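You operate a simulated robot arm through the tools that you are given. There is no shell and no other tool.

You are at the controls of a simulated two-armed robot. One attempt, no reset.

TASK
Start the chain drive, halt it by its stop, then reset the stop.
Fine: one start only; drive switch off before the stop is twisted out. Where these are worked on the way, their far stop is far enough and under half their travel is too little: drive switch.
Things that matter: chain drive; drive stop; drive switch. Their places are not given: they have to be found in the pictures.

Only the result counts: the job must be done as asked and must still hold three seconds after the hand-in. Knocking over, shifting, dropping, spilling or breaking anything else fails it.

THE ROBOT
Two 6-joint arms with two-finger grippers on one trunk that stands fixed in place. Base frame: the origin is at the foot of the trunk, x ahead of it, y to its left, z up. Units: m, degrees, N and s.
The left shoulder is at [0.03, 0.178, 1.013], the right one opposite. With the tool pointing down near the work surface each hand reaches from about 0.48 to 0.84 m from the base axis, measured 20 degrees to its own side. Payload 2.54 kg a hand.
Tool frame (each hand has its own): the origin (TCP) lies between the finger pads and is the grasp point; the fingertips stand 0.03 m ahead of it; z points along the fingers, y is the line along which they close. The gripper opens to 0.116 m. The gripper's body begins 0.095 m behind the TCP.
Orientation is that of the tool frame in the base frame, as a unit quaternion [x, y, z, w]. With the fingers straight down and closing along the base's y, the tool's x points along the base's -x, its y along +y and its z along -z.

THE INTERFACE
- The arms move only by the tool send_rows. It takes "left_commands", "right_commands" or both (then of equal length, played together; a hand with none holds still); each is text: rows parted by semicolons, each of 6 numbers parted by spaces: the shift along the tool's x, y, z in m, then the turn, a rotation vector about the tool's x, y, z in degrees. In form: tx ty tz rx ry rz; .... A call has 1 to 20 rows; each row shifts and turns the commanded pose from where the row before left it, along the tool's axes as they then stand. "left_gripper" and "right_gripper" are, for a hand that has rows, the finger opening in m, from 0 to 0.116, set as the call begins (left out, the last holds). A row lasts 0.2 s, in which the tool goes at most 0.05 m and 8.6 degrees; a call with a longer step from one row to the next is refused whole, and so is a gripper value outside its range. A pose out of reach is approached as far as the arm can. The call stops where the force on the tool passes 80 N (or 10 N more than at its start, if that is more) or the arm is blocked; 0.2 s more then pass. The fingers move at their own pace (about 0.153 m/s each) and stop on an object; they squeeze with about 44 N. The grip force told is the motor's: it shows also when the fingers shut on nothing. Time passes only in rows, and 0.2 s behind the last, so rows that do not move let the fingers close. The reply holds the time, the measured pose of the TCP, the force on the tool along the base axes, the opening and the grip force, in the units named above and with some noise, with the torque about the TCP (base axes, N m) and any sound that the robot's microphone picked up.
- Cameras (640 x 400 px; columns grow to the right, rows downward): "scene" is now at [0.0431, -0.0315, 1.7123]; the picture's right is [-0.54, -0.84, 0.00], its down [-0.70, 0.45, -0.55] and it looks along [0.47, -0.30, -0.83] (base axes); focal length 374 px, centre (320, 200). "left" rides on the left gripper at [0.069, 0.015, -0.122] in its tool frame; the picture's right is [-0.22, 0.98, 0.00], its down [-0.83, -0.18, -0.53] and it looks along [-0.52, -0.11, 0.85] (tool axes); focal length 251 px, centre (320, 200). "right" rides on the right gripper at [0.069, -0.015, -0.122] in its tool frame; the picture's right is [0.21, 0.98, 0.00], its down [-0.83, 0.18, -0.53] and it looks along [-0.52, 0.11, 0.85] (tool axes); focal length 251 px, centre (320, 200).
- get_image(camera): a new picture of that camera. The clock stands still meanwhile.
- lift_body(by): slides the trunk up (or, below 0, down) by that many m; the arms and the scene camera ride with it, the base frame stays. It gives what a move gives, with no picture.
- pan_tilt(pan, tilt): turns the head with the scene camera to pan (to the left, within 143 degrees either way) and tilt (down, from -29 to 69), counted from straight ahead of the robot. It gives what a move gives.
- measure_at(camera, pixels): for up to 12 pixels [column, row] of the newest picture of that camera ("zoom" is the newest enlarged one), the place [x, y, z] in the base frame of the surface seen there, good to about 0.002 m, but the place of the scene camera against the robot may be out by one fixed shift of up to 0.025 m in any direction. The clock stands still meanwhile.
- zoom(camera, box): a new picture of the part [left, top, right, bottom] of that camera's present view, enlarged. The clock stands still meanwhile.
- close_job(): hands the job in; it is judged then, once.

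Leave the grippers open and the arms clear of the work at the hand-in unless told otherwise.

The tools are called as a command line: name --argument value ..., lists and objects as JSON in quotes. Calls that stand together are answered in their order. send_rows: Moves the arms, as the interface text tells. Its arguments: {"type":"object","properties":{"left_commands":{"type":"string"},"left_gripper":{"type":"number"},"right_commands":{"type":"string"},"right_gripper":{"type":"number"}},"required":[]} The other tools are called the same way: lift_body (by) slides the trunk up or down; pan_tilt (pan, tilt) turns the head that bears the scene camera; get_image (camera) takes a picture; measure_at (camera, pixels) gives the place of the surface under pixels of a picture; zoom (camera, box) takes an enlarged picture of a part of a camera's view; close_job () hands the job in.

At the start:

```text
time_s: 0.0
left_ee_pos: [0.5581, 0.013, 1.0451]
left_ee_rot: [0.0, 1.0, 0.0, -0.001]
left_force: [0.2, 0.0, -0.2]
left_wrist_torque: [0.01, 0.01, -0.02]
left_grip_width: 0.1158
left_finger_force: 0.0
right_ee_pos: [0.3759, -0.408, 1.0885]
right_ee_rot: [0.0, 1.0, 0.0, 0.0]
right_force: [0.5, 0.2, -0.1]
right_wrist_torque: [0.03, 0.02, 0.0]
right_grip_width: 0.1157
right_finger_force: 0.1
trunk travel left (down, up): [-0.225, 0.315]
head pan, tilt: [-32.6, 56.4]
```

scene: 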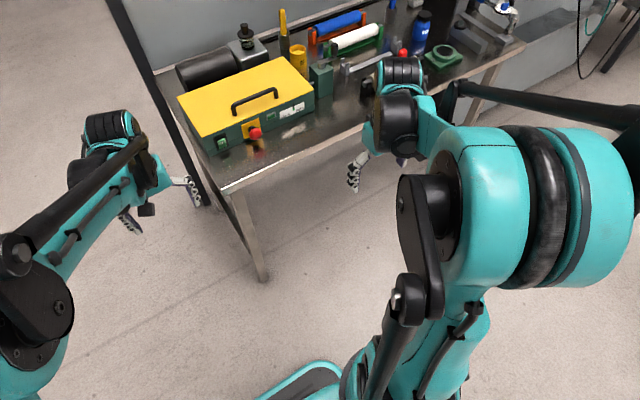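
right: 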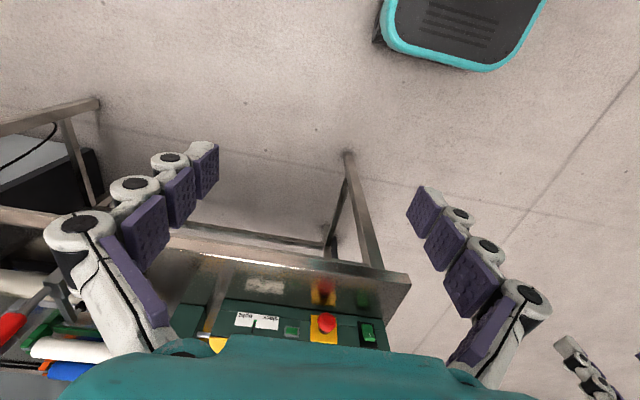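
left: 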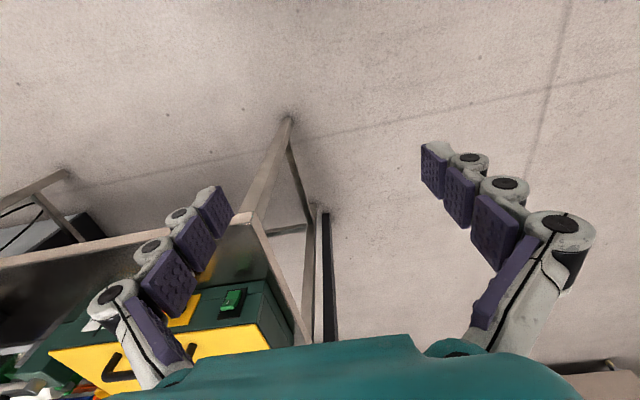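

I see a yellow and green box at about (250,110) in the scene picture, with a red mushroom button at (255,132) and a green switch at (222,143). I'll zoom in on it.

zoom --camera "scene" --box '[160, 40, 340, 170]'

zoom --camera "right" --box '[180, 250, 420, 360]'

zoom --camera "scene" --box '[300, 0, 540, 140]'

```text
3.08 times, centred on (250, 105) of scene
```

zoom: 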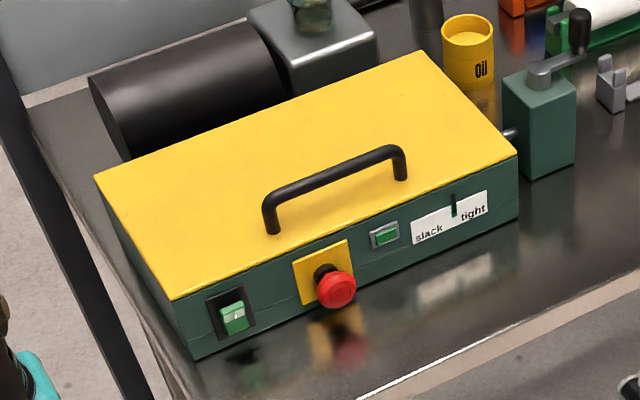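

```text
2.67 times, centred on (300, 305) of right
```

zoom: 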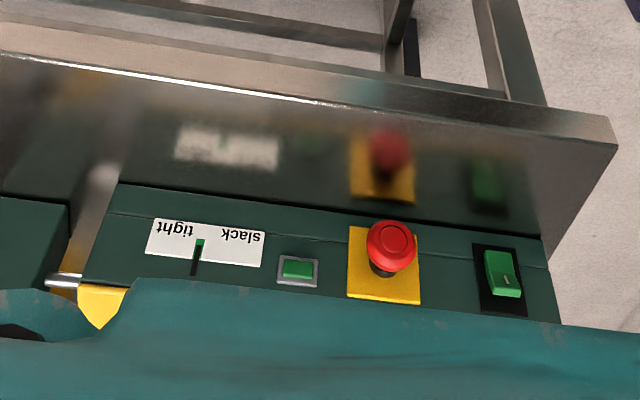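

```text
2.67 times, centred on (420, 70) of scene
```

zoom: 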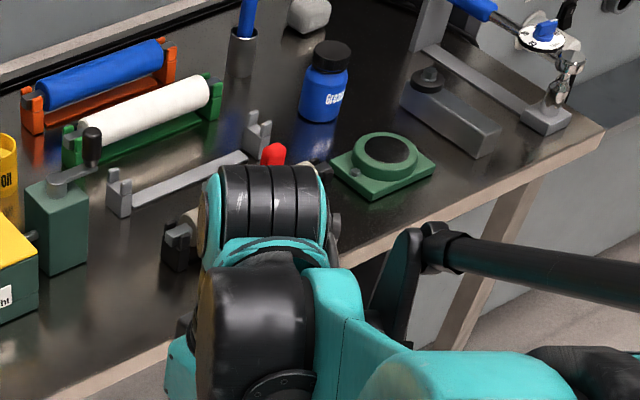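

I need positions. I'll measure the rocker, mushroom, small green button and box corners in both the right-hand picture and the scene picture.

get_image --camera "right"

get_image --camera "scene"

get_image --camera "left"

```text
taken
```

right: 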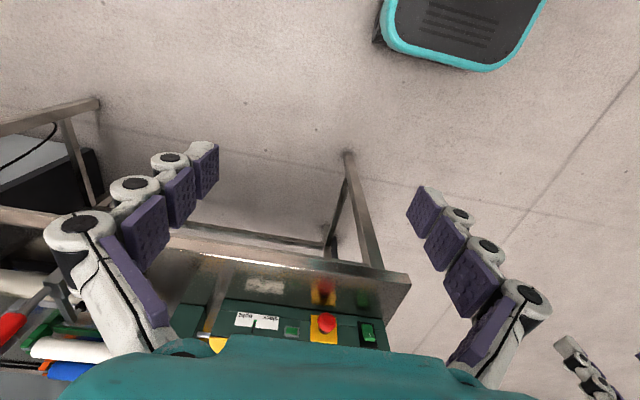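

```text
taken
```

scene: 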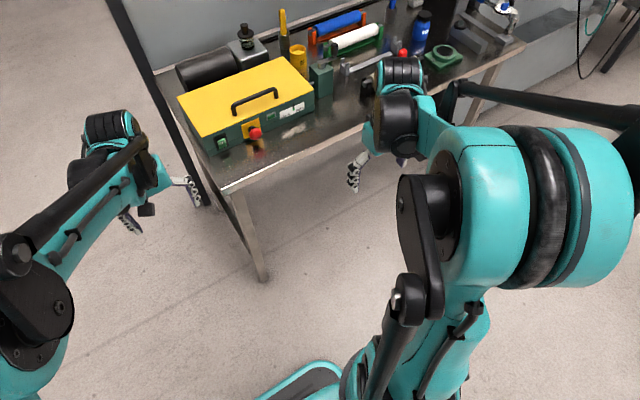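

```text
taken
```

left: 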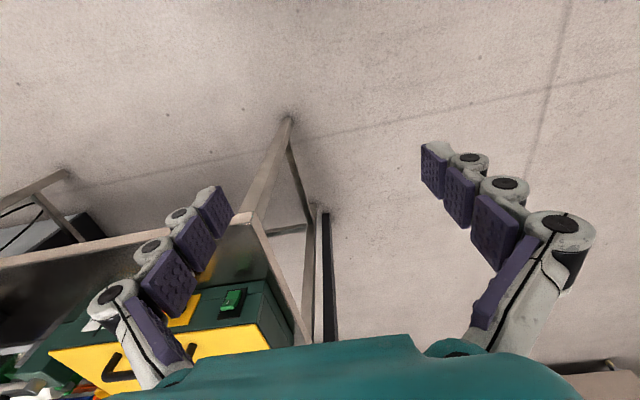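

measure_at --camera "right" --pixels '[[327, 322], [368, 331], [292, 330], [316, 340], [337, 340], [384, 322], [230, 318], [408, 276], [195, 252], [340, 300], [368, 322], [368, 339]]'

measure_at --camera "scene" --pixels '[[255, 132], [222, 143], [269, 121], [249, 120], [215, 155], [306, 108], [178, 98], [209, 140], [285, 57], [313, 92], [226, 193], [522, 44]]'

measure_at --camera "left" --pixels '[[232, 298], [227, 310], [236, 292], [268, 322], [270, 346], [50, 350], [190, 300], [240, 222], [267, 279], [155, 330]]'

```text
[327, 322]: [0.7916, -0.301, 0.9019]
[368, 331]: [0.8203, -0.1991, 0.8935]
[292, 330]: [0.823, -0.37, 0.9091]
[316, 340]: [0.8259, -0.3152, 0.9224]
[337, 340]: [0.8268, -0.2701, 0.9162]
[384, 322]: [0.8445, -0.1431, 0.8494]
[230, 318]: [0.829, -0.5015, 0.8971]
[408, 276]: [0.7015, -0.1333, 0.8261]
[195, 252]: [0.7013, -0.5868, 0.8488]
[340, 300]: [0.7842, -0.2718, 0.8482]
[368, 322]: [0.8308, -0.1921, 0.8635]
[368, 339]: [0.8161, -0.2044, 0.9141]
```

```text
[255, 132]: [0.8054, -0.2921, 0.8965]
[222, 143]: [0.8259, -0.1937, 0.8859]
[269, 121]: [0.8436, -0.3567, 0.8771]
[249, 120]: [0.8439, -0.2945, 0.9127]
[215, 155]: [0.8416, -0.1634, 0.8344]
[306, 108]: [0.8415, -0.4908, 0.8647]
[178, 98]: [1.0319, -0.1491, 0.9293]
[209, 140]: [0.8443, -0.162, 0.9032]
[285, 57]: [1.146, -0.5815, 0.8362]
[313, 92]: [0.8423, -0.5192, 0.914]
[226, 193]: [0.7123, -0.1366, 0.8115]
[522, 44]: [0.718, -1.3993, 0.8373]
```

```text
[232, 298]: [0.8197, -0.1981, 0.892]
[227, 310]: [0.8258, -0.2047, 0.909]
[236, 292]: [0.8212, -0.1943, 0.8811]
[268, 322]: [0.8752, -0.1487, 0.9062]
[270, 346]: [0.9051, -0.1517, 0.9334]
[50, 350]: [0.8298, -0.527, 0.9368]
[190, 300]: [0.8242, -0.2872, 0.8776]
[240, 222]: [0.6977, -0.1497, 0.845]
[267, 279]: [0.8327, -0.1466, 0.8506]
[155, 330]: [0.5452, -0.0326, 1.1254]
```

The panel faces the robot at about x=0.83, with the table top at z≈0.845 and the table edge at x≈0.70. The rocker is near [0.822,-0.198,0.893] and the mushroom near [0.79,-0.297,0.90]. I'll zoom in on the rocker and mushroom to see the current switch state and any markings.

zoom --camera "left" --box '[190, 270, 270, 330]'

zoom --camera "scene" --box '[205, 110, 285, 160]'

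zoom --camera "right" --box '[275, 300, 395, 355]'

```text
6.67 times, centred on (230, 300) of left
```

zoom: 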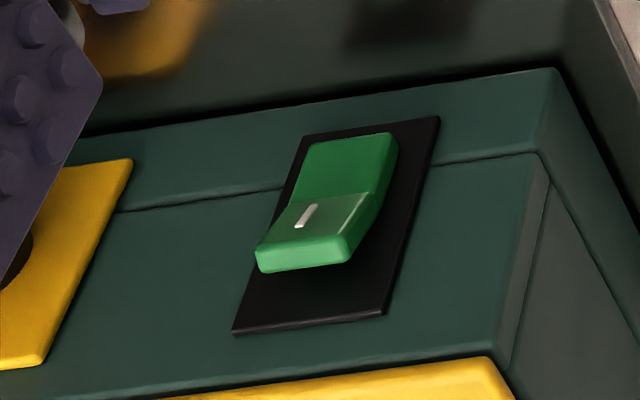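

```text
8.00 times, centred on (245, 135) of scene
```

zoom: 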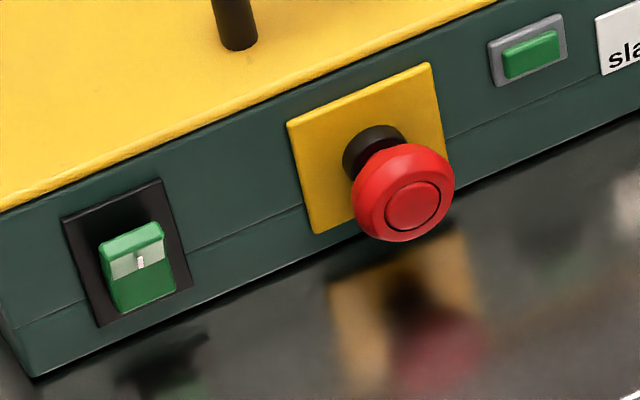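

```text
5.33 times, centred on (335, 328) of right
```

zoom: 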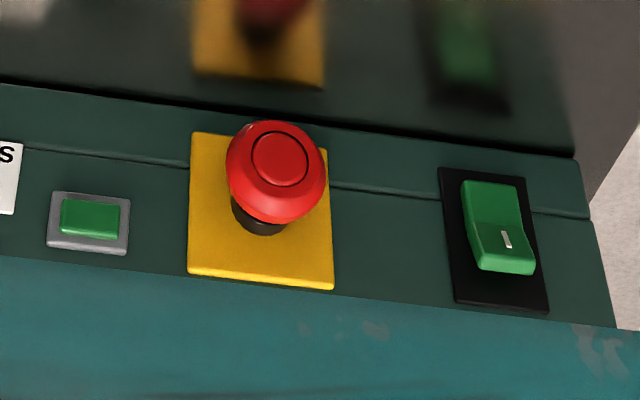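

The rocker's "I" end is at the top and sticks out, so the drive is off now. I take the small green square to be a lamp or button. I'll turn the right hand in place so its camera ends up above the tool when it points forward. First comes a part roll about the tool's z axis, to check the arm follows.

send_rows --right_commands "0 0 0 0 0 8.5;0 0 0 0 0 8.5;0 0 0 0 0 8.5;0 0 0 0 0 8.5;0 0 0 0 0 8.5;0 0 0 0 0 8.5"

```text
time_s: 1.4
left_ee_pos: [0.5563, 0.0131, 1.0435]
left_ee_rot: [0.0, 1.0, 0.0, -0.001]
left_force: [-0.1, 0.4, 0.1]
left_wrist_torque: [0.0, 0.03, -0.01]
left_grip_width: 0.1159
left_finger_force: 0.1
right_ee_pos: [0.3774, -0.4092, 1.089]
right_ee_rot: [0.43, 0.903, 0.0, 0.001]
right_force: [0.3, -0.3, -0.3]
right_wrist_torque: [0.0, 0.02, 0.0]
right_grip_width: 0.1159
right_finger_force: 0.1
trunk travel left (down, up): [-0.225, 0.315]
head pan, tilt: [-32.6, 56.4]
```

The hand followed 51° of roll. I'll continue the remaining 129°.

send_rows --right_commands "0 0 0 0 0 8.6;0 0 0 0 0 8.6;0 0 0 0 0 8.6;0 0 0 0 0 8.6;0 0 0 0 0 8.6;0 0 0 0 0 8.6;0 0 0 0 0 8.6;0 0 0 0 0 8.6;0 0 0 0 0 8.6;0 0 0 0 0 8.6;0 0 0 0 0 8.6;0 0 0 0 0 8.6;0 0 0 0 0 8.6;0 0 0 0 0 8.6;0 0 0 0 0 8.6"

```text
time_s: 4.6
left_ee_pos: [0.5568, 0.0133, 1.0445]
left_ee_rot: [0.001, 1.0, 0.0, 0.0]
left_force: [-0.6, -0.5, 0.6]
left_wrist_torque: [0.01, -0.01, 0.04]
left_grip_width: 0.1161
left_finger_force: 0.0
right_ee_pos: [0.3749, -0.4082, 1.0886]
right_ee_rot: [1.0, -0.001, -0.001, 0.001]
right_force: [0.5, -0.3, -0.2]
right_wrist_torque: [-0.03, 0.0, -0.01]
right_grip_width: 0.1161
right_finger_force: 0.0
trunk travel left (down, up): [-0.225, 0.315]
head pan, tilt: [-32.6, 56.4]
```

The roll is complete: tool x now points along +x. I'll move forward over clear space to about x=0.56, y=-0.30, then pitch the tool by +90° so the fingers point at the panel.

send_rows --right_commands "0.037 -0.0216 0 0 0 0;0.037 -0.0216 0 0 0 0;0.037 -0.0216 0 0 0 0;0.037 -0.0216 0 0 0 0;0.037 -0.0216 0 0 0 0;0 0 0 0 8.2 0;0 0 0 0 8.2 0;0 0 0 0 8.2 0;0 0 0 0 8.2 0;0 0 0 0 8.2 0;0 0 0 0 8.2 0;0 0 0 0 8.2 0;0 0 0 0 8.2 0;0 0 0 0 8.2 0;0 0 0 0 8.2 0;0 0 0 0 8 0"

```text
time_s: 8.0
left_ee_pos: [0.5574, 0.0117, 1.0453]
left_ee_rot: [0.001, 1.0, -0.001, -0.001]
left_force: [0.0, -0.2, 0.0]
left_wrist_torque: [0.01, 0.01, -0.01]
left_grip_width: 0.1158
left_finger_force: 0.1
right_ee_pos: [0.5983, -0.316, 1.1653]
right_ee_rot: [0.708, -0.001, 0.706, 0.001]
right_force: [0.0, 0.4, 0.1]
right_wrist_torque: [-0.03, -0.01, 0.01]
right_grip_width: 0.1159
right_finger_force: 0.2
right hand out of reach, approached as far as the arm can: row 14, 15, 16
trunk travel left (down, up): [-0.225, 0.315]
head pan, tilt: [-32.6, 56.4]
```

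The hand points forward now, but the target was too close for the arm, so it stands at [0.598,-0.316,1.165]. I'll move ahead along tool z to get back into reach and see where it goes.

send_rows --right_commands "0 0 0.02 0 0 0;0 0 0.02 0 0 0;0 0 0.02 0 0 0;0 0 0 0 0 0"

get_image --camera "right"

get_image --camera "scene"

```text
time_s: 9.0
left_ee_pos: [0.5558, 0.0134, 1.0444]
left_ee_rot: [0.0, 1.0, 0.0, 0.0]
left_force: [-0.7, -0.2, 0.3]
left_wrist_torque: [0.02, -0.01, -0.03]
left_grip_width: 0.1163
left_finger_force: 0.0
right_ee_pos: [0.6588, -0.3135, 1.1686]
right_ee_rot: [0.707, 0.0, 0.707, 0.0]
right_force: [0.3, -0.2, 0.1]
right_wrist_torque: [0.02, 0.02, 0.01]
right_grip_width: 0.116
right_finger_force: 0.0
trunk travel left (down, up): [-0.225, 0.315]
head pan, tilt: [-32.6, 56.4]
```

```text
taken
```

right: 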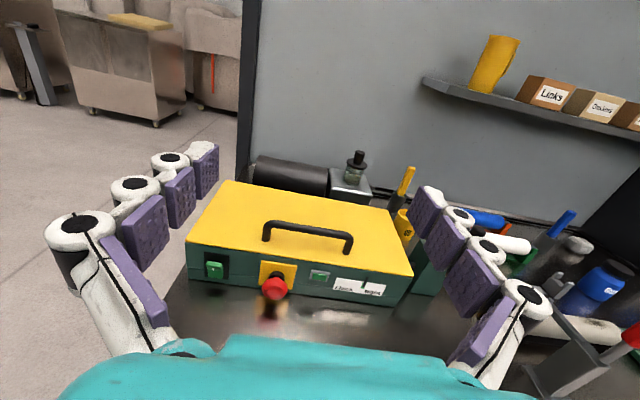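

```text
taken
```

scene: 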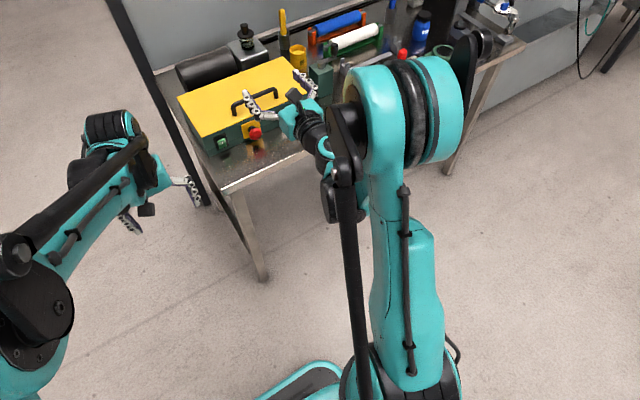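

The right camera now gives a good view: rocker at (214,269), mushroom at (274,288), small green square at (319,276). I'll zoom in and measure.

zoom --camera "right" --box '[180, 240, 340, 330]'

measure_at --camera "right" --pixels '[[274, 288], [274, 279], [214, 262], [214, 269], [214, 276], [229, 265], [262, 265], [294, 265], [319, 275], [193, 276], [405, 300], [230, 330]]'

```text
4.00 times, centred on (260, 285) of right
```

zoom: 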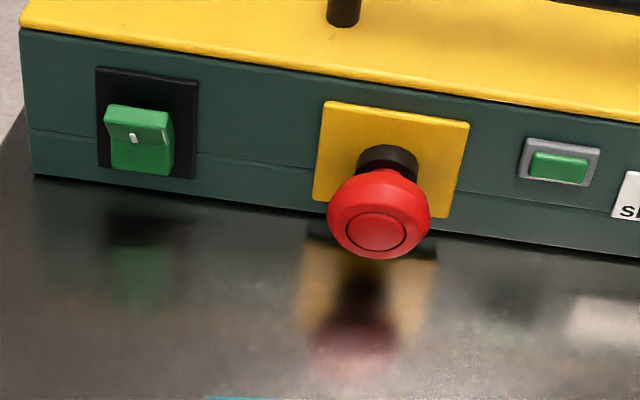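

```text
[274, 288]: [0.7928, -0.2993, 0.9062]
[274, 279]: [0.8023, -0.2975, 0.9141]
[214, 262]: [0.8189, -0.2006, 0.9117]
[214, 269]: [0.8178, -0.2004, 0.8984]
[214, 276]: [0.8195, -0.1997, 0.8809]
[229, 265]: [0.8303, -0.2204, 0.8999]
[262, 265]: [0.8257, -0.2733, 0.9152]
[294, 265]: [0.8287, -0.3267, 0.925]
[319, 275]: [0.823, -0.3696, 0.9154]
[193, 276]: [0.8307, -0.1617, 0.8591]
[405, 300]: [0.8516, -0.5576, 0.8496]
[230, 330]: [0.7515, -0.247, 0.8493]
```

I'll measure finely on the zoomed picture: rocker edges, mushroom rim and cap centre.

measure_at --camera "zoom" --pixels '[[140, 108], [140, 118], [140, 130], [140, 150], [140, 168], [110, 125], [168, 125], [377, 232], [330, 215], [428, 215], [378, 178], [560, 168]]'

measure_at --camera "zoom" --pixels '[[110, 90], [188, 90], [188, 172], [105, 160], [325, 190], [455, 210], [465, 130], [377, 254], [345, 232], [408, 232], [535, 165], [585, 170]]'

```text
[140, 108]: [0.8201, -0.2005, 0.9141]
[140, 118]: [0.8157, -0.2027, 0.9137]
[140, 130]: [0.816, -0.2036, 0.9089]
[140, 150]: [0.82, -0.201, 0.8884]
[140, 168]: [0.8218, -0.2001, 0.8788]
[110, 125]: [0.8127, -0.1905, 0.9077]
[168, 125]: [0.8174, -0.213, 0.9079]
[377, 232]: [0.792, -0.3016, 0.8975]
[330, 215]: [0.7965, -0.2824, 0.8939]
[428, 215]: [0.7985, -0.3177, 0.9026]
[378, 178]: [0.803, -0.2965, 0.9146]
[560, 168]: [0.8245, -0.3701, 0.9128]
```

```text
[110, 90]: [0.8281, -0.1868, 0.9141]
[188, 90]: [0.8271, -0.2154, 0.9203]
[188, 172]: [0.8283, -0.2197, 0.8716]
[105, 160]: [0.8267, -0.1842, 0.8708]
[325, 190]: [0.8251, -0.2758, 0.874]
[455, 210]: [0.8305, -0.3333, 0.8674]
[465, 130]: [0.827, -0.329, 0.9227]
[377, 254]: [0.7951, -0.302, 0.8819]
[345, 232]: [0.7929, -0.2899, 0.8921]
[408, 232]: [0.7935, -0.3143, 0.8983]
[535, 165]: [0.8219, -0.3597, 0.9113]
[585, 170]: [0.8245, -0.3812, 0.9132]
```

Estimates from the hand camera:
- Rocker: centre y≈-0.2015, z≈0.8975, raised top edge at x≈0.816, z≈0.914.
- Mushroom: centre y≈-0.300, z≈0.898, face at x≈0.792.

I'll close the right fingers and move to in front of the rocker's upper half, staying back at x≈0.70.

send_rows --right_commands "-0.0 -0.028 0.01 0 0 0;-0.0 -0.028 0.01 0 0 0;0 -0.028 0.01 0 0 0;0 -0.028 0.01 0 0 0;-0.03 0 0 0 0 0;-0.03 0 0 0 0 0;-0.03 0 0 0 0 0;-0.03 0 0 0 0 0" --right_gripper 0

get_image --camera "right"

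get_image --camera "scene"

```text
time_s: 10.8
left_ee_pos: [0.5579, 0.0136, 1.0442]
left_ee_rot: [0.0, 1.0, 0.0, -0.001]
left_force: [-0.5, -0.1, 0.0]
left_wrist_torque: [-0.01, 0.04, 0.0]
left_grip_width: 0.1161
left_finger_force: 0.0
right_ee_pos: [0.7307, -0.203, 1.0725]
right_ee_rot: [0.708, 0.0, 0.706, 0.0]
right_force: [0.8, -0.2, -0.5]
right_wrist_torque: [-0.02, -0.04, -0.01]
right_grip_width: 0.0
right_finger_force: 28.8
right hand out of reach, approached as far as the arm can: row 6, 7, 8
trunk travel left (down, up): [-0.225, 0.315]
head pan, tilt: [-32.6, 56.4]
```

```text
taken
```

right: 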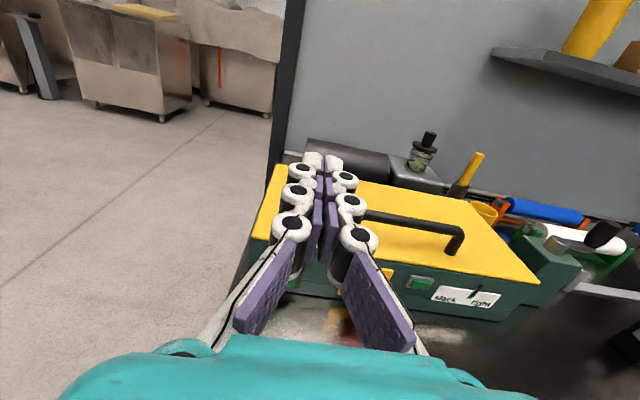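

```text
taken
```

scene: 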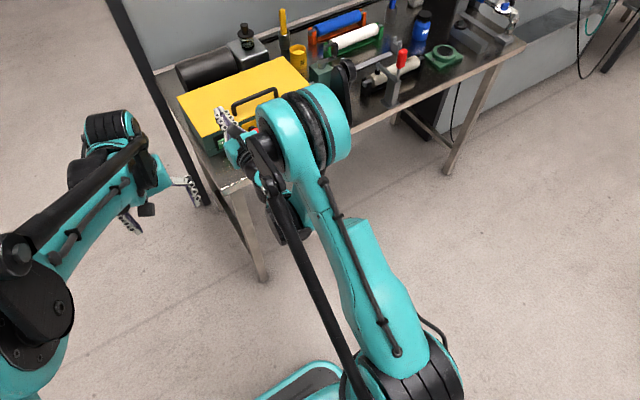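

The hand can't go lower at this trunk height: it stuck at z≈1.07. The trunk can slide down 0.225 m, so I'll check the arm's lowest parts relative to the table first by measuring points on the arm in the scene picture.

measure_at --camera "scene" --pixels '[[310, 130], [340, 90], [290, 220], [300, 240], [270, 120], [250, 150], [285, 235], [340, 230], [400, 300], [125, 220], [147, 210], [105, 130]]'

zoom --camera "scene" --box '[180, 60, 380, 260]'

get_image --camera "left"

```text
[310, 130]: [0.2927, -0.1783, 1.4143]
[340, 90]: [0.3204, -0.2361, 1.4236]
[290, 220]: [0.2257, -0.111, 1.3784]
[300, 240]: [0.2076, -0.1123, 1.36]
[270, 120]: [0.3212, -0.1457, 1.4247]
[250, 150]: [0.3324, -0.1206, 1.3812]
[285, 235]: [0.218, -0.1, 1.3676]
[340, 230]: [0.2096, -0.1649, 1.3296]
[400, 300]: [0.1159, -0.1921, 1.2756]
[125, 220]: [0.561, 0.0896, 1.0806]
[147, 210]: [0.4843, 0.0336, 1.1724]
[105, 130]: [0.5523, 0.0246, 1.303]
```

```text
2.00 times, centred on (280, 160) of scene
```

zoom: 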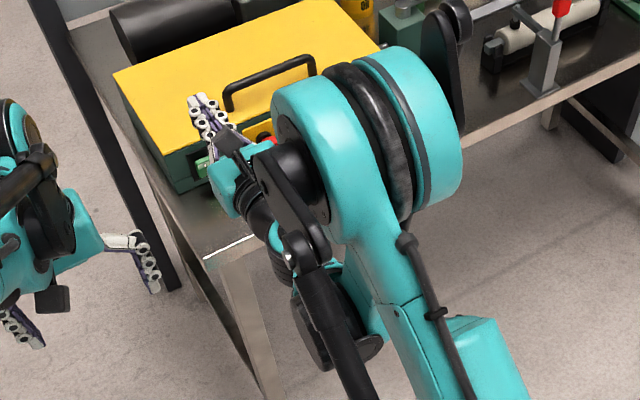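

```text
taken
```

left: 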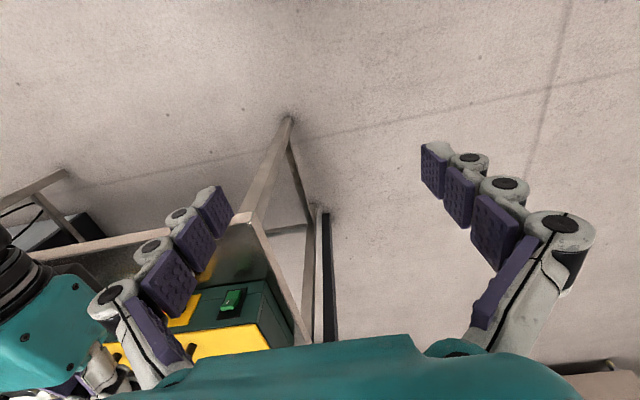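

The elbow is up at z≈1.41, well clear. I'll back the right hand off to about x=0.68, z=1.13, and then slide the trunk down so the hand comes level with the panel, staying in front of it.

send_rows --right_commands "0.02 0 -0.017 0 0 0;0.02 0 -0.017 0 0 0;0.02 0 -0.017 0 0 0;0 0 0 0 0 0"

```text
time_s: 11.8
left_ee_pos: [0.5572, 0.0126, 1.0449]
left_ee_rot: [0.0, 1.0, 0.0, 0.0]
left_force: [0.5, 1.3, -0.2]
left_wrist_torque: [0.03, 0.01, -0.01]
left_grip_width: 0.1161
left_finger_force: 0.0
right_ee_pos: [0.6798, -0.2038, 1.1325]
right_ee_rot: [0.707, 0.0, 0.707, 0.0]
right_force: [0.5, -0.2, 0.6]
right_wrist_torque: [0.04, -0.05, 0.01]
right_grip_width: 0.0
right_finger_force: 28.7
trunk travel left (down, up): [-0.225, 0.315]
head pan, tilt: [-32.6, 56.4]
```

The hand is at [0.680,-0.204,1.1325]. I'll slide the trunk down 0.21 m.

lift_body --by -0.21

get_image --camera "right"

get_image --camera "left"

get_image --camera "scene"

```text
time_s: 14.1
left_ee_pos: [0.5562, 0.0121, 0.8357]
left_ee_rot: [0.0, 1.0, -0.001, 0.0]
left_force: [-0.1, 0.4, 0.0]
left_wrist_torque: [0.02, -0.01, 0.01]
left_grip_width: 0.116
left_finger_force: 0.1
right_ee_pos: [0.6781, -0.2046, 0.9236]
right_ee_rot: [0.707, -0.001, 0.707, 0.001]
right_force: [0.8, 0.1, 0.7]
right_wrist_torque: [0.01, 0.02, -0.01]
right_grip_width: 0.0003
right_finger_force: 28.6
trunk travel left (down, up): [-0.015, 0.525]
head pan, tilt: [-32.6, 56.4]
```

```text
taken
```

right: 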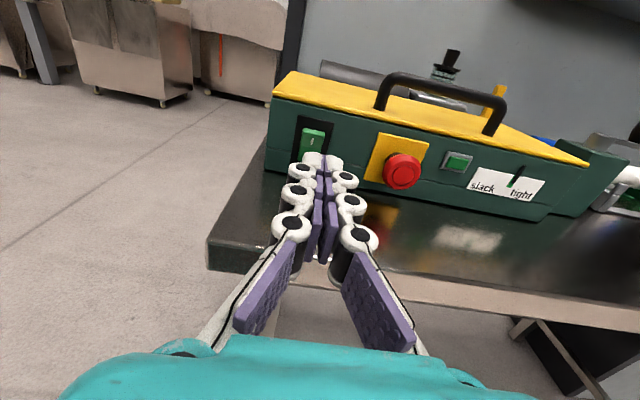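

```text
taken
```

left: 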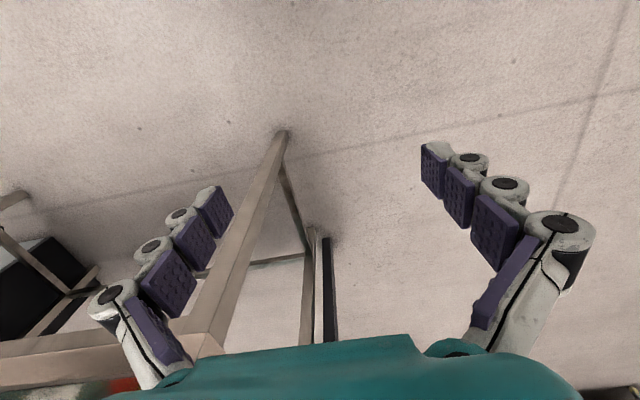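

```text
taken
```

scene: 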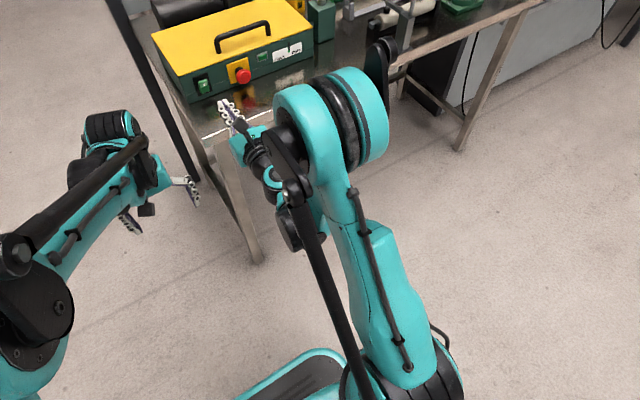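

Now the hand is level with the panel and both cameras see the rocker and mushroom. I'll zoom in and re-measure from the right camera.

zoom --camera "right" --box '[280, 100, 480, 225]'

zoom --camera "scene" --box '[180, 40, 320, 130]'

```text
3.20 times, centred on (380, 162) of right
```

zoom: 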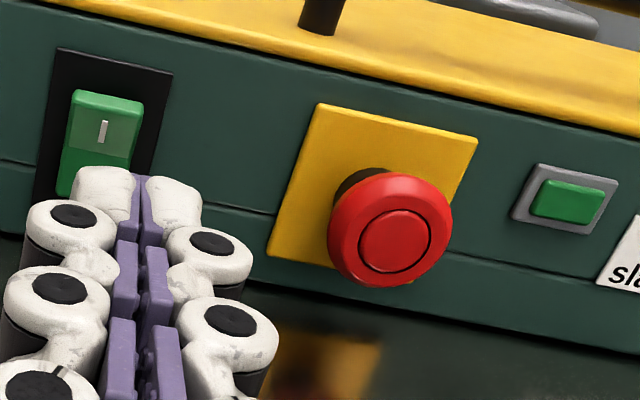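

```text
4.44 times, centred on (250, 85) of scene
```

zoom: 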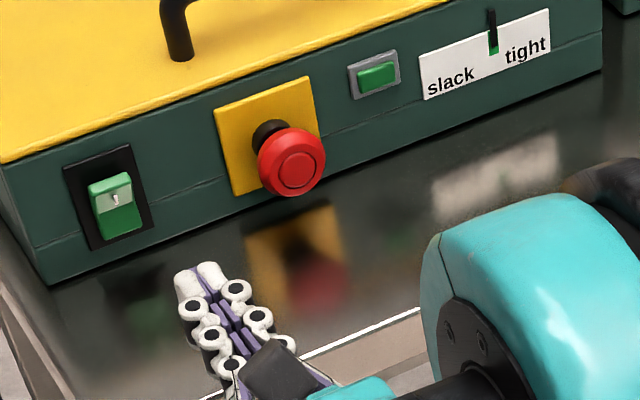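

I'll measure the rocker, the mushroom and my own fingertip in the zoomed right picture.

get_image --camera "right"

zoom --camera "right" --box '[280, 100, 480, 225]'

measure_at --camera "zoom" --pixels '[[105, 95], [104, 110], [103, 130], [95, 155], [75, 100], [138, 108], [395, 240], [335, 215], [448, 235], [395, 180], [100, 180], [170, 190]]'

```text
taken
```

right: 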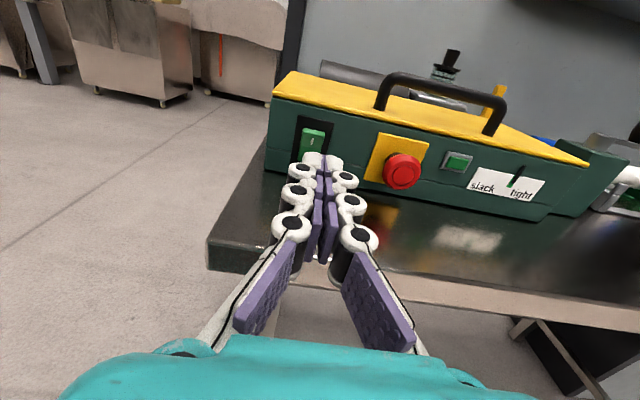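

```text
3.20 times, centred on (380, 162) of right
```

zoom: 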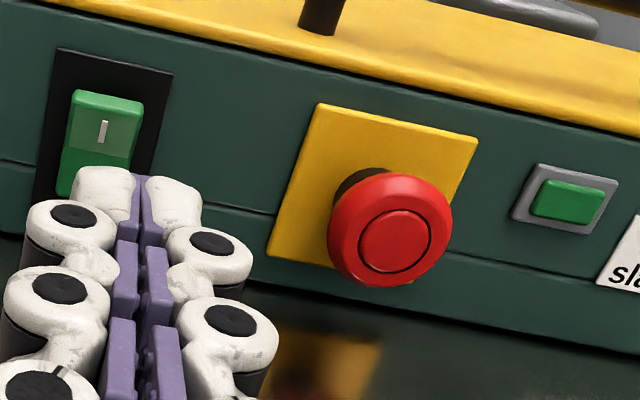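

```text
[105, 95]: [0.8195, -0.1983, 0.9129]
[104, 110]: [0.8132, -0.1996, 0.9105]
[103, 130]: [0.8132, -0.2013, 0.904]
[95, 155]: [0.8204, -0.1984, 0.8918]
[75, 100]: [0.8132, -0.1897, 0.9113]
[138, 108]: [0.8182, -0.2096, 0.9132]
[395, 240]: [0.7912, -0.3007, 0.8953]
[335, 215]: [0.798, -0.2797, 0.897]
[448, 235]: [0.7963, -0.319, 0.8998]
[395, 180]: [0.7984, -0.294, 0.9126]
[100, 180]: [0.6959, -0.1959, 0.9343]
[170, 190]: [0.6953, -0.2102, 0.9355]
```

The rocker's upper half sits at x≈0.814, z 0.901–0.915, y≈-0.200. I'll move the closed fingertips to about x_tip=0.803, y=-0.2005, z=0.912, just short of it.

send_rows --right_commands "-0.003 -0.001 0.0235 0 0 0;-0.003 -0.001 0.0235 0 0 0;-0.003 -0.001 0.0235 0 0 0;-0.003 -0.001 0.0235 0 0 0;0 0 0 0 0 0"

zoom --camera "right" --box '[240, 60, 440, 185]'

zoom --camera "scene" --box '[160, 40, 300, 130]'

```text
time_s: 15.2
left_ee_pos: [0.5572, 0.0137, 0.8338]
left_ee_rot: [0.001, 1.0, 0.0, 0.0]
left_force: [-0.6, 0.1, 1.2]
left_wrist_torque: [0.01, 0.0, 0.0]
left_grip_width: 0.116
left_finger_force: 0.0
right_ee_pos: [0.774, -0.1984, 0.9105]
right_ee_rot: [0.707, 0.0, 0.707, 0.0]
right_force: [0.1, -0.4, 0.3]
right_wrist_torque: [0.01, -0.02, 0.0]
right_grip_width: 0.0001
right_finger_force: 28.3
trunk travel left (down, up): [-0.015, 0.525]
head pan, tilt: [-32.6, 56.4]
```

```text
3.20 times, centred on (340, 122) of right
```

zoom: 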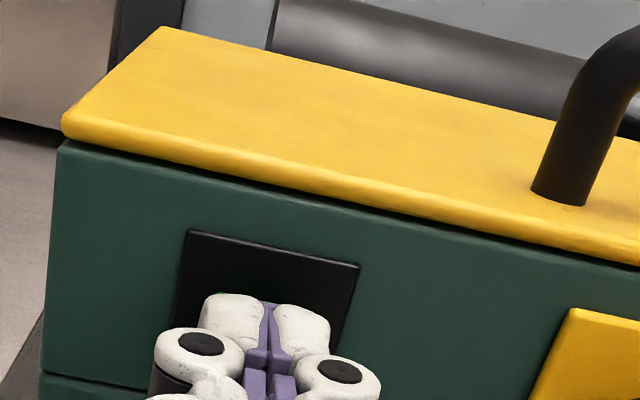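

```text
4.44 times, centred on (230, 85) of scene
```

zoom: 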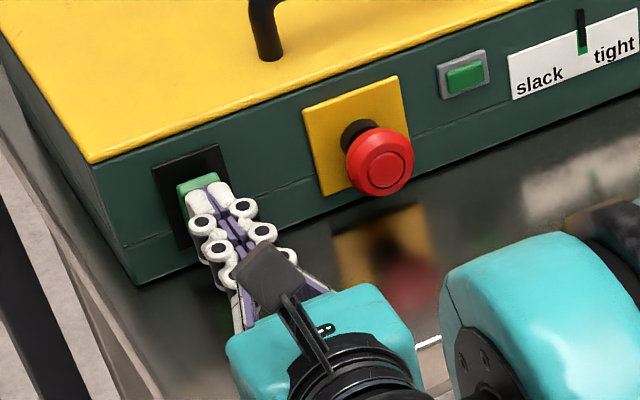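

The tips are lined up with the rocker's upper half, at x_tip≈0.804. I'll press forward in small steps and watch the force and sound.

send_rows --right_commands "0 0 0.003 0 0 0;0 0 0.003 0 0 0;0 0 0.003 0 0 0;0 0 0.003 0 0 0"

```text
time_s: 16.2
left_ee_pos: [0.5568, 0.0123, 0.8355]
left_ee_rot: [0.0, 1.0, 0.0, -0.001]
left_force: [-0.9, -0.3, 0.1]
left_wrist_torque: [0.0, -0.01, 0.0]
left_grip_width: 0.116
left_finger_force: 0.0
right_ee_pos: [0.7846, -0.2, 0.911]
right_ee_rot: [0.706, -0.001, 0.708, 0.001]
right_force: [0.0, -0.5, 0.6]
right_wrist_torque: [0.01, 0.01, 0.0]
right_grip_width: 0.0001
right_finger_force: 28.3
trunk travel left (down, up): [-0.015, 0.525]
head pan, tilt: [-32.6, 56.4]
```

There's no contact yet with the tip at ~0.815. I'll press on 2 mm at a time.

send_rows --right_commands "0 0 0.002 0 0 0;0 0 0.002 0 0 0;0 0 0 0 0 0"

```text
time_s: 17.1
left_ee_pos: [0.5562, 0.0129, 0.8348]
left_ee_rot: [0.0, 1.0, 0.0, 0.0]
left_force: [-0.5, 0.9, -1.2]
left_wrist_torque: [-0.01, 0.0, 0.0]
left_grip_width: 0.1158
left_finger_force: 0.1
right_ee_pos: [0.7877, -0.2004, 0.9114]
right_ee_rot: [0.707, 0.0, 0.707, 0.0]
right_force: [0.1, 0.1, -0.1]
right_wrist_torque: [0.0, -0.05, 0.01]
right_grip_width: 0.0002
right_finger_force: 29.4
trunk travel left (down, up): [-0.015, 0.525]
head pan, tilt: [-32.6, 56.4]
```

send_rows --right_commands "0 0 0.002 0 0 0;0 0 0 0 0 0"

zoom --camera "scene" --box '[180, 60, 280, 125]'

zoom --camera "right" --box '[260, 100, 400, 200]'

```text
time_s: 17.6
left_ee_pos: [0.5569, 0.0131, 0.8342]
left_ee_rot: [0.0, 1.0, 0.0, 0.0]
left_force: [0.3, 0.8, -0.1]
left_wrist_torque: [0.02, 0.01, -0.03]
left_grip_width: 0.116
left_finger_force: 0.0
right_ee_pos: [0.7897, -0.1999, 0.9129]
right_ee_rot: [0.707, 0.0, 0.707, 0.0]
right_force: [-0.3, 0.2, 0.0]
right_wrist_torque: [-0.03, 0.01, -0.02]
right_grip_width: 0.0
right_finger_force: 28.6
trunk travel left (down, up): [-0.015, 0.525]
head pan, tilt: [-32.6, 56.4]
```

```text
6.15 times, centred on (230, 92) of scene
```

zoom: 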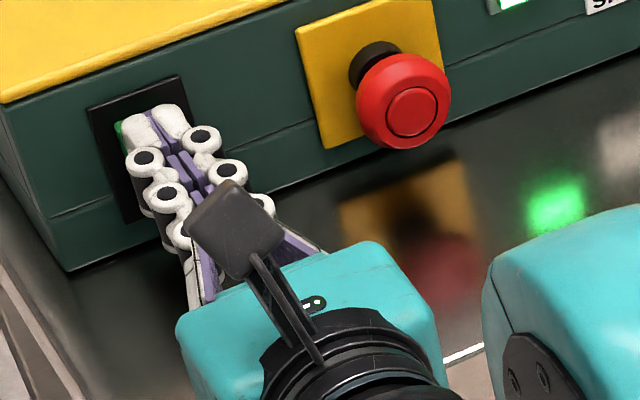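

```text
4.00 times, centred on (330, 150) of right
```

zoom: 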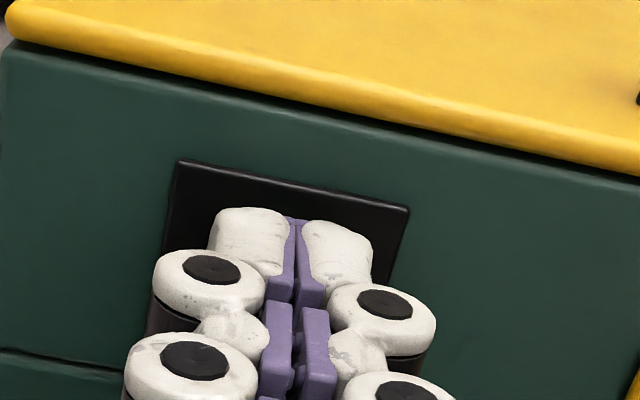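

The lamp beside the stop is lit green, so the drive is running. I'll push 2 mm further to be sure the rocker is fully seated, watching the force.

send_rows --right_commands "0 0 0.002 0 0 0;0 0 0 0 0 0"

```text
time_s: 18.2
left_ee_pos: [0.5569, 0.0113, 0.8339]
left_ee_rot: [-0.001, 1.0, 0.0, 0.0]
left_force: [-1.0, -0.1, -0.1]
left_wrist_torque: [0.0, -0.01, 0.01]
left_grip_width: 0.116
left_finger_force: 0.0
right_ee_pos: [0.7919, -0.2005, 0.912]
right_ee_rot: [0.707, 0.0, 0.707, 0.0]
right_force: [0.1, 0.1, -0.4]
right_wrist_torque: [0.02, 0.03, -0.02]
right_grip_width: 0.0
right_finger_force: 28.4
trunk travel left (down, up): [-0.015, 0.525]
head pan, tilt: [-32.6, 56.4]
```

There's still no force, so the rocker has snapped over ahead of the tip. I'll back off 6 cm and look at it.

send_rows --right_commands "0 0 -0.02 0 0 0;0 0 -0.03 0 0 0;0 0 -0.03 0 0 0;0 0 0 0 0 0"

zoom --camera "right" --box '[260, 80, 500, 225]'

zoom --camera "scene" --box '[160, 40, 320, 140]'

```text
time_s: 19.2
left_ee_pos: [0.5565, 0.0129, 0.834]
left_ee_rot: [0.0, 1.0, 0.001, 0.0]
left_force: [0.6, 0.0, 0.6]
left_wrist_torque: [0.02, 0.01, -0.01]
left_grip_width: 0.1159
left_finger_force: 0.1
right_ee_pos: [0.7096, -0.2006, 0.9117]
right_ee_rot: [0.706, 0.001, 0.708, -0.001]
right_force: [-0.5, -1.0, -0.1]
right_wrist_torque: [-0.02, 0.02, -0.01]
right_grip_width: 0.0001
right_finger_force: 28.5
trunk travel left (down, up): [-0.015, 0.525]
head pan, tilt: [-32.6, 56.4]
```

```text
2.67 times, centred on (380, 152) of right
```

zoom: 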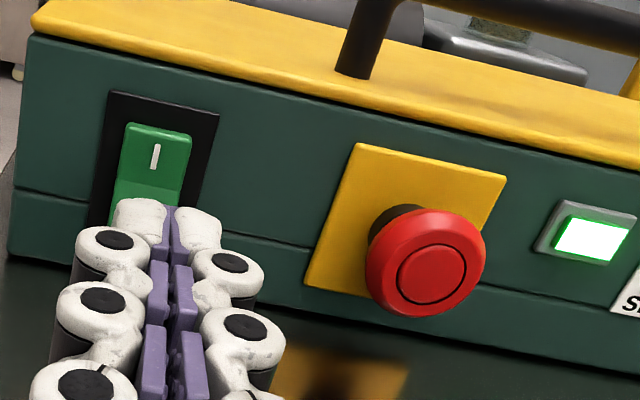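

```text
4.00 times, centred on (240, 90) of scene
```

zoom: 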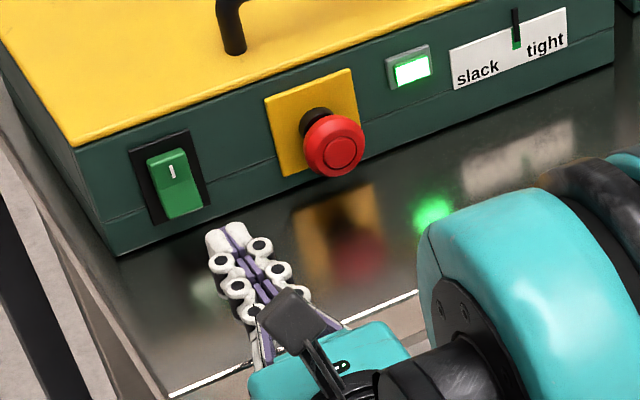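

The rocker's I side is now in and the lamp is lit: the drive runs. Next I press the stop. I'll move sideways to y≈-0.300, z≈0.898, with the tip at x≈0.77.

send_rows --right_commands "-0.0045 0.0332 0 0 0 0;-0.0045 0.0332 0 0 0 0;-0.0045 0.0332 0 0 0 0;0 0 0.03 0 0 0;0 0 0 0 0 0"

zoom --camera "right" --box '[240, 80, 440, 205]'

zoom --camera "scene" --box '[160, 40, 320, 140]'

```text
time_s: 20.4
left_ee_pos: [0.5569, 0.0135, 0.8351]
left_ee_rot: [0.0, 1.0, 0.0, 0.0]
left_force: [-0.2, -0.5, 0.1]
left_wrist_torque: [0.0, 0.03, 0.01]
left_grip_width: 0.1161
left_finger_force: 0.1
right_ee_pos: [0.7419, -0.3017, 0.8984]
right_ee_rot: [0.707, -0.001, 0.707, 0.001]
right_force: [-0.8, -0.4, 0.2]
right_wrist_torque: [0.0, -0.04, -0.01]
right_grip_width: 0.0001
right_finger_force: 28.6
trunk travel left (down, up): [-0.015, 0.525]
head pan, tilt: [-32.6, 56.4]
```

```text
3.20 times, centred on (340, 142) of right
```

zoom: 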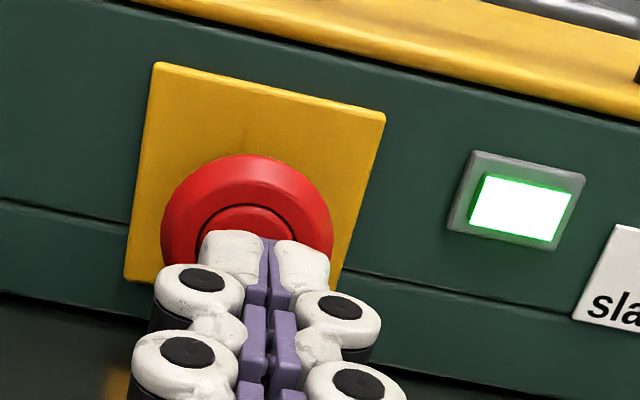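

```text
4.00 times, centred on (240, 90) of scene
```

zoom: 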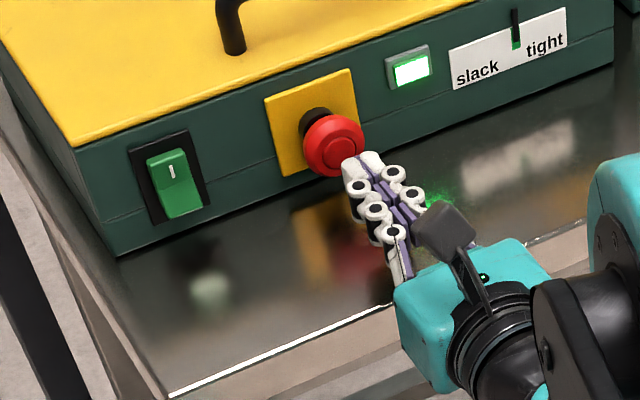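

The tips are in front of the cap. I'll check the cap's outline once more in the zoomed right view before pressing.

zoom --camera "right" --box '[240, 80, 440, 205]'

measure_at --camera "zoom" --pixels '[[170, 215], [326, 225], [247, 160], [247, 185], [215, 222], [285, 225], [170, 235], [325, 250], [245, 215], [230, 250], [300, 255]]'

```text
3.20 times, centred on (340, 142) of right
```

zoom: 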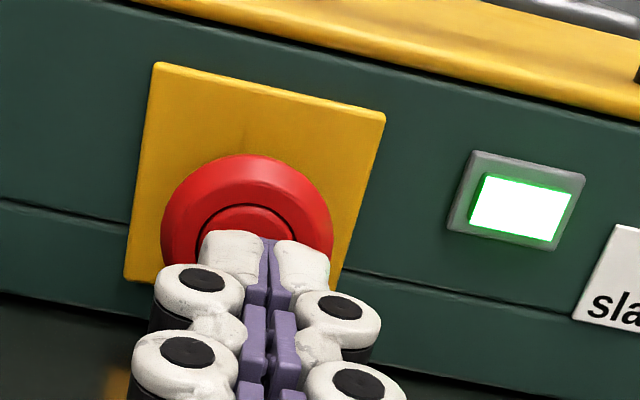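

```text
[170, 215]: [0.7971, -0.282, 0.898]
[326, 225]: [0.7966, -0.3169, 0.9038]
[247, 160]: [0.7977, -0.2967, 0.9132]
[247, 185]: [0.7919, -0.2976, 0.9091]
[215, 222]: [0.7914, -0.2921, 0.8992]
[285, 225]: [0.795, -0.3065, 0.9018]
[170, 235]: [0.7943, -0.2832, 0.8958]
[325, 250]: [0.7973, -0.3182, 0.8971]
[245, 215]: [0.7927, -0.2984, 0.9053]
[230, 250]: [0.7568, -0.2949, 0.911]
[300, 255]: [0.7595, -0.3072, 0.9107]
```

The cap is centred at y≈-0.300, z≈0.897 with a radius of about 0.019 and its face at x≈0.7915. I'll approach and press.

send_rows --right_commands "0 -0.001 0.008 0 0 0;0 0 0.008 0 0 0;0 0 0.003 0 0 0;0 0 0.002 0 0 0;0 0 0.002 0 0 0"

```text
time_s: 21.6
left_ee_pos: [0.5569, 0.0135, 0.8344]
left_ee_rot: [-0.001, 1.0, 0.0, 0.0]
left_force: [-0.2, -0.3, -0.3]
left_wrist_torque: [-0.03, -0.02, 0.04]
left_grip_width: 0.1162
left_finger_force: 0.1
right_ee_pos: [0.7643, -0.2993, 0.898]
right_ee_rot: [0.707, 0.0, 0.707, 0.0]
right_force: [0.1, 0.2, -0.4]
right_wrist_torque: [0.03, 0.04, -0.02]
right_grip_width: 0.0
right_finger_force: 28.8
trunk travel left (down, up): [-0.015, 0.525]
head pan, tilt: [-32.6, 56.4]
```

No force yet with the tip at ~0.794. I'll go on in 2 mm steps.

send_rows --right_commands "0 0 0.002 0 0 0;0 0 0.002 0 0 0;0 0 0 0 0 0"

zoom --camera "right" --box '[240, 80, 440, 205]'

```text
time_s: 22.4
left_ee_pos: [0.557, 0.0134, 0.8343]
left_ee_rot: [0.0, 1.0, 0.0, 0.0]
left_force: [0.5, 0.0, -0.6]
left_wrist_torque: [-0.01, -0.01, -0.03]
left_grip_width: 0.1164
left_finger_force: 0.0
right_ee_pos: [0.767, -0.2992, 0.8987]
right_ee_rot: [0.707, 0.0, 0.707, 0.0]
right_force: [-4.9, -0.4, -2.4]
right_wrist_torque: [0.01, 0.05, 0.0]
right_grip_width: 0.0058
right_finger_force: 28.5
trunk travel left (down, up): [-0.015, 0.525]
head pan, tilt: [-32.6, 56.4]
```

```text
3.20 times, centred on (340, 142) of right
```

zoom: 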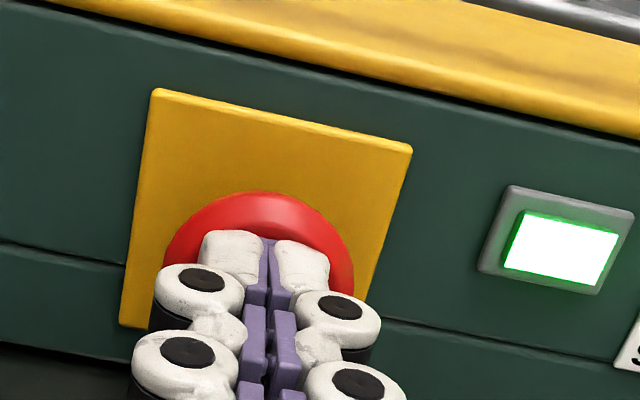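

Contact: about 5 N of push, and the fingers are spread by 6 mm. The lamp is still lit, so I'll press on a little more.

send_rows --right_commands "0 0 0.002 0 0 0;0 0 0.002 0 0 0;0 0 0 0 0 0"

zoom --camera "right" --box '[240, 80, 440, 205]'

```text
time_s: 23.2
left_ee_pos: [0.5569, 0.0129, 0.8352]
left_ee_rot: [-0.001, 1.0, 0.0, 0.0]
left_force: [0.9, 0.2, 0.2]
left_wrist_torque: [-0.02, -0.02, -0.01]
left_grip_width: 0.1159
left_finger_force: 0.1
right_ee_pos: [0.7713, -0.2983, 0.8979]
right_ee_rot: [0.707, 0.0, 0.707, 0.0]
right_force: [-6.3, -1.0, -1.2]
right_wrist_torque: [-0.05, 0.02, -0.03]
right_grip_width: 0.0
right_finger_force: 28.9
trunk travel left (down, up): [-0.015, 0.525]
head pan, tilt: [-32.6, 56.4]
```

```text
3.20 times, centred on (340, 142) of right
```

zoom: 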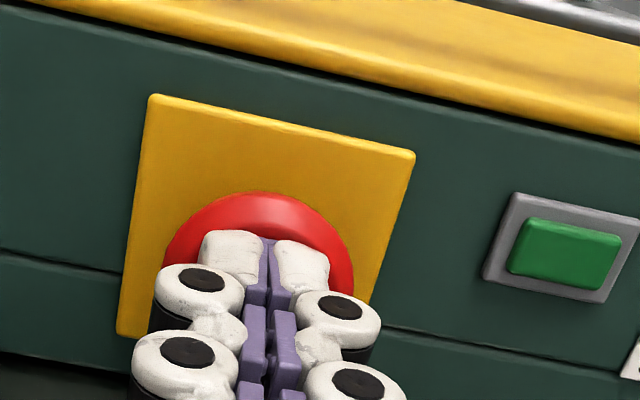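

The lamp went out, so the drive is halted. I'll press 2 mm more to make sure the stop latches.

send_rows --right_commands "0 0 0.002 0 0 0;0 0 0 0 0 0"

```text
time_s: 23.9
left_ee_pos: [0.5552, 0.013, 0.8364]
left_ee_rot: [-0.001, 1.0, 0.0, 0.001]
left_force: [-0.2, 0.5, -0.5]
left_wrist_torque: [0.0, 0.01, -0.01]
left_grip_width: 0.116
left_finger_force: 0.1
right_ee_pos: [0.7737, -0.2998, 0.8999]
right_ee_rot: [0.707, 0.0, 0.708, 0.001]
right_force: [-30.3, 2.5, -11.5]
right_wrist_torque: [0.02, 0.37, 0.05]
right_grip_width: 0.0059
right_finger_force: 28.8
trunk travel left (down, up): [-0.015, 0.525]
head pan, tilt: [-32.6, 56.4]
```

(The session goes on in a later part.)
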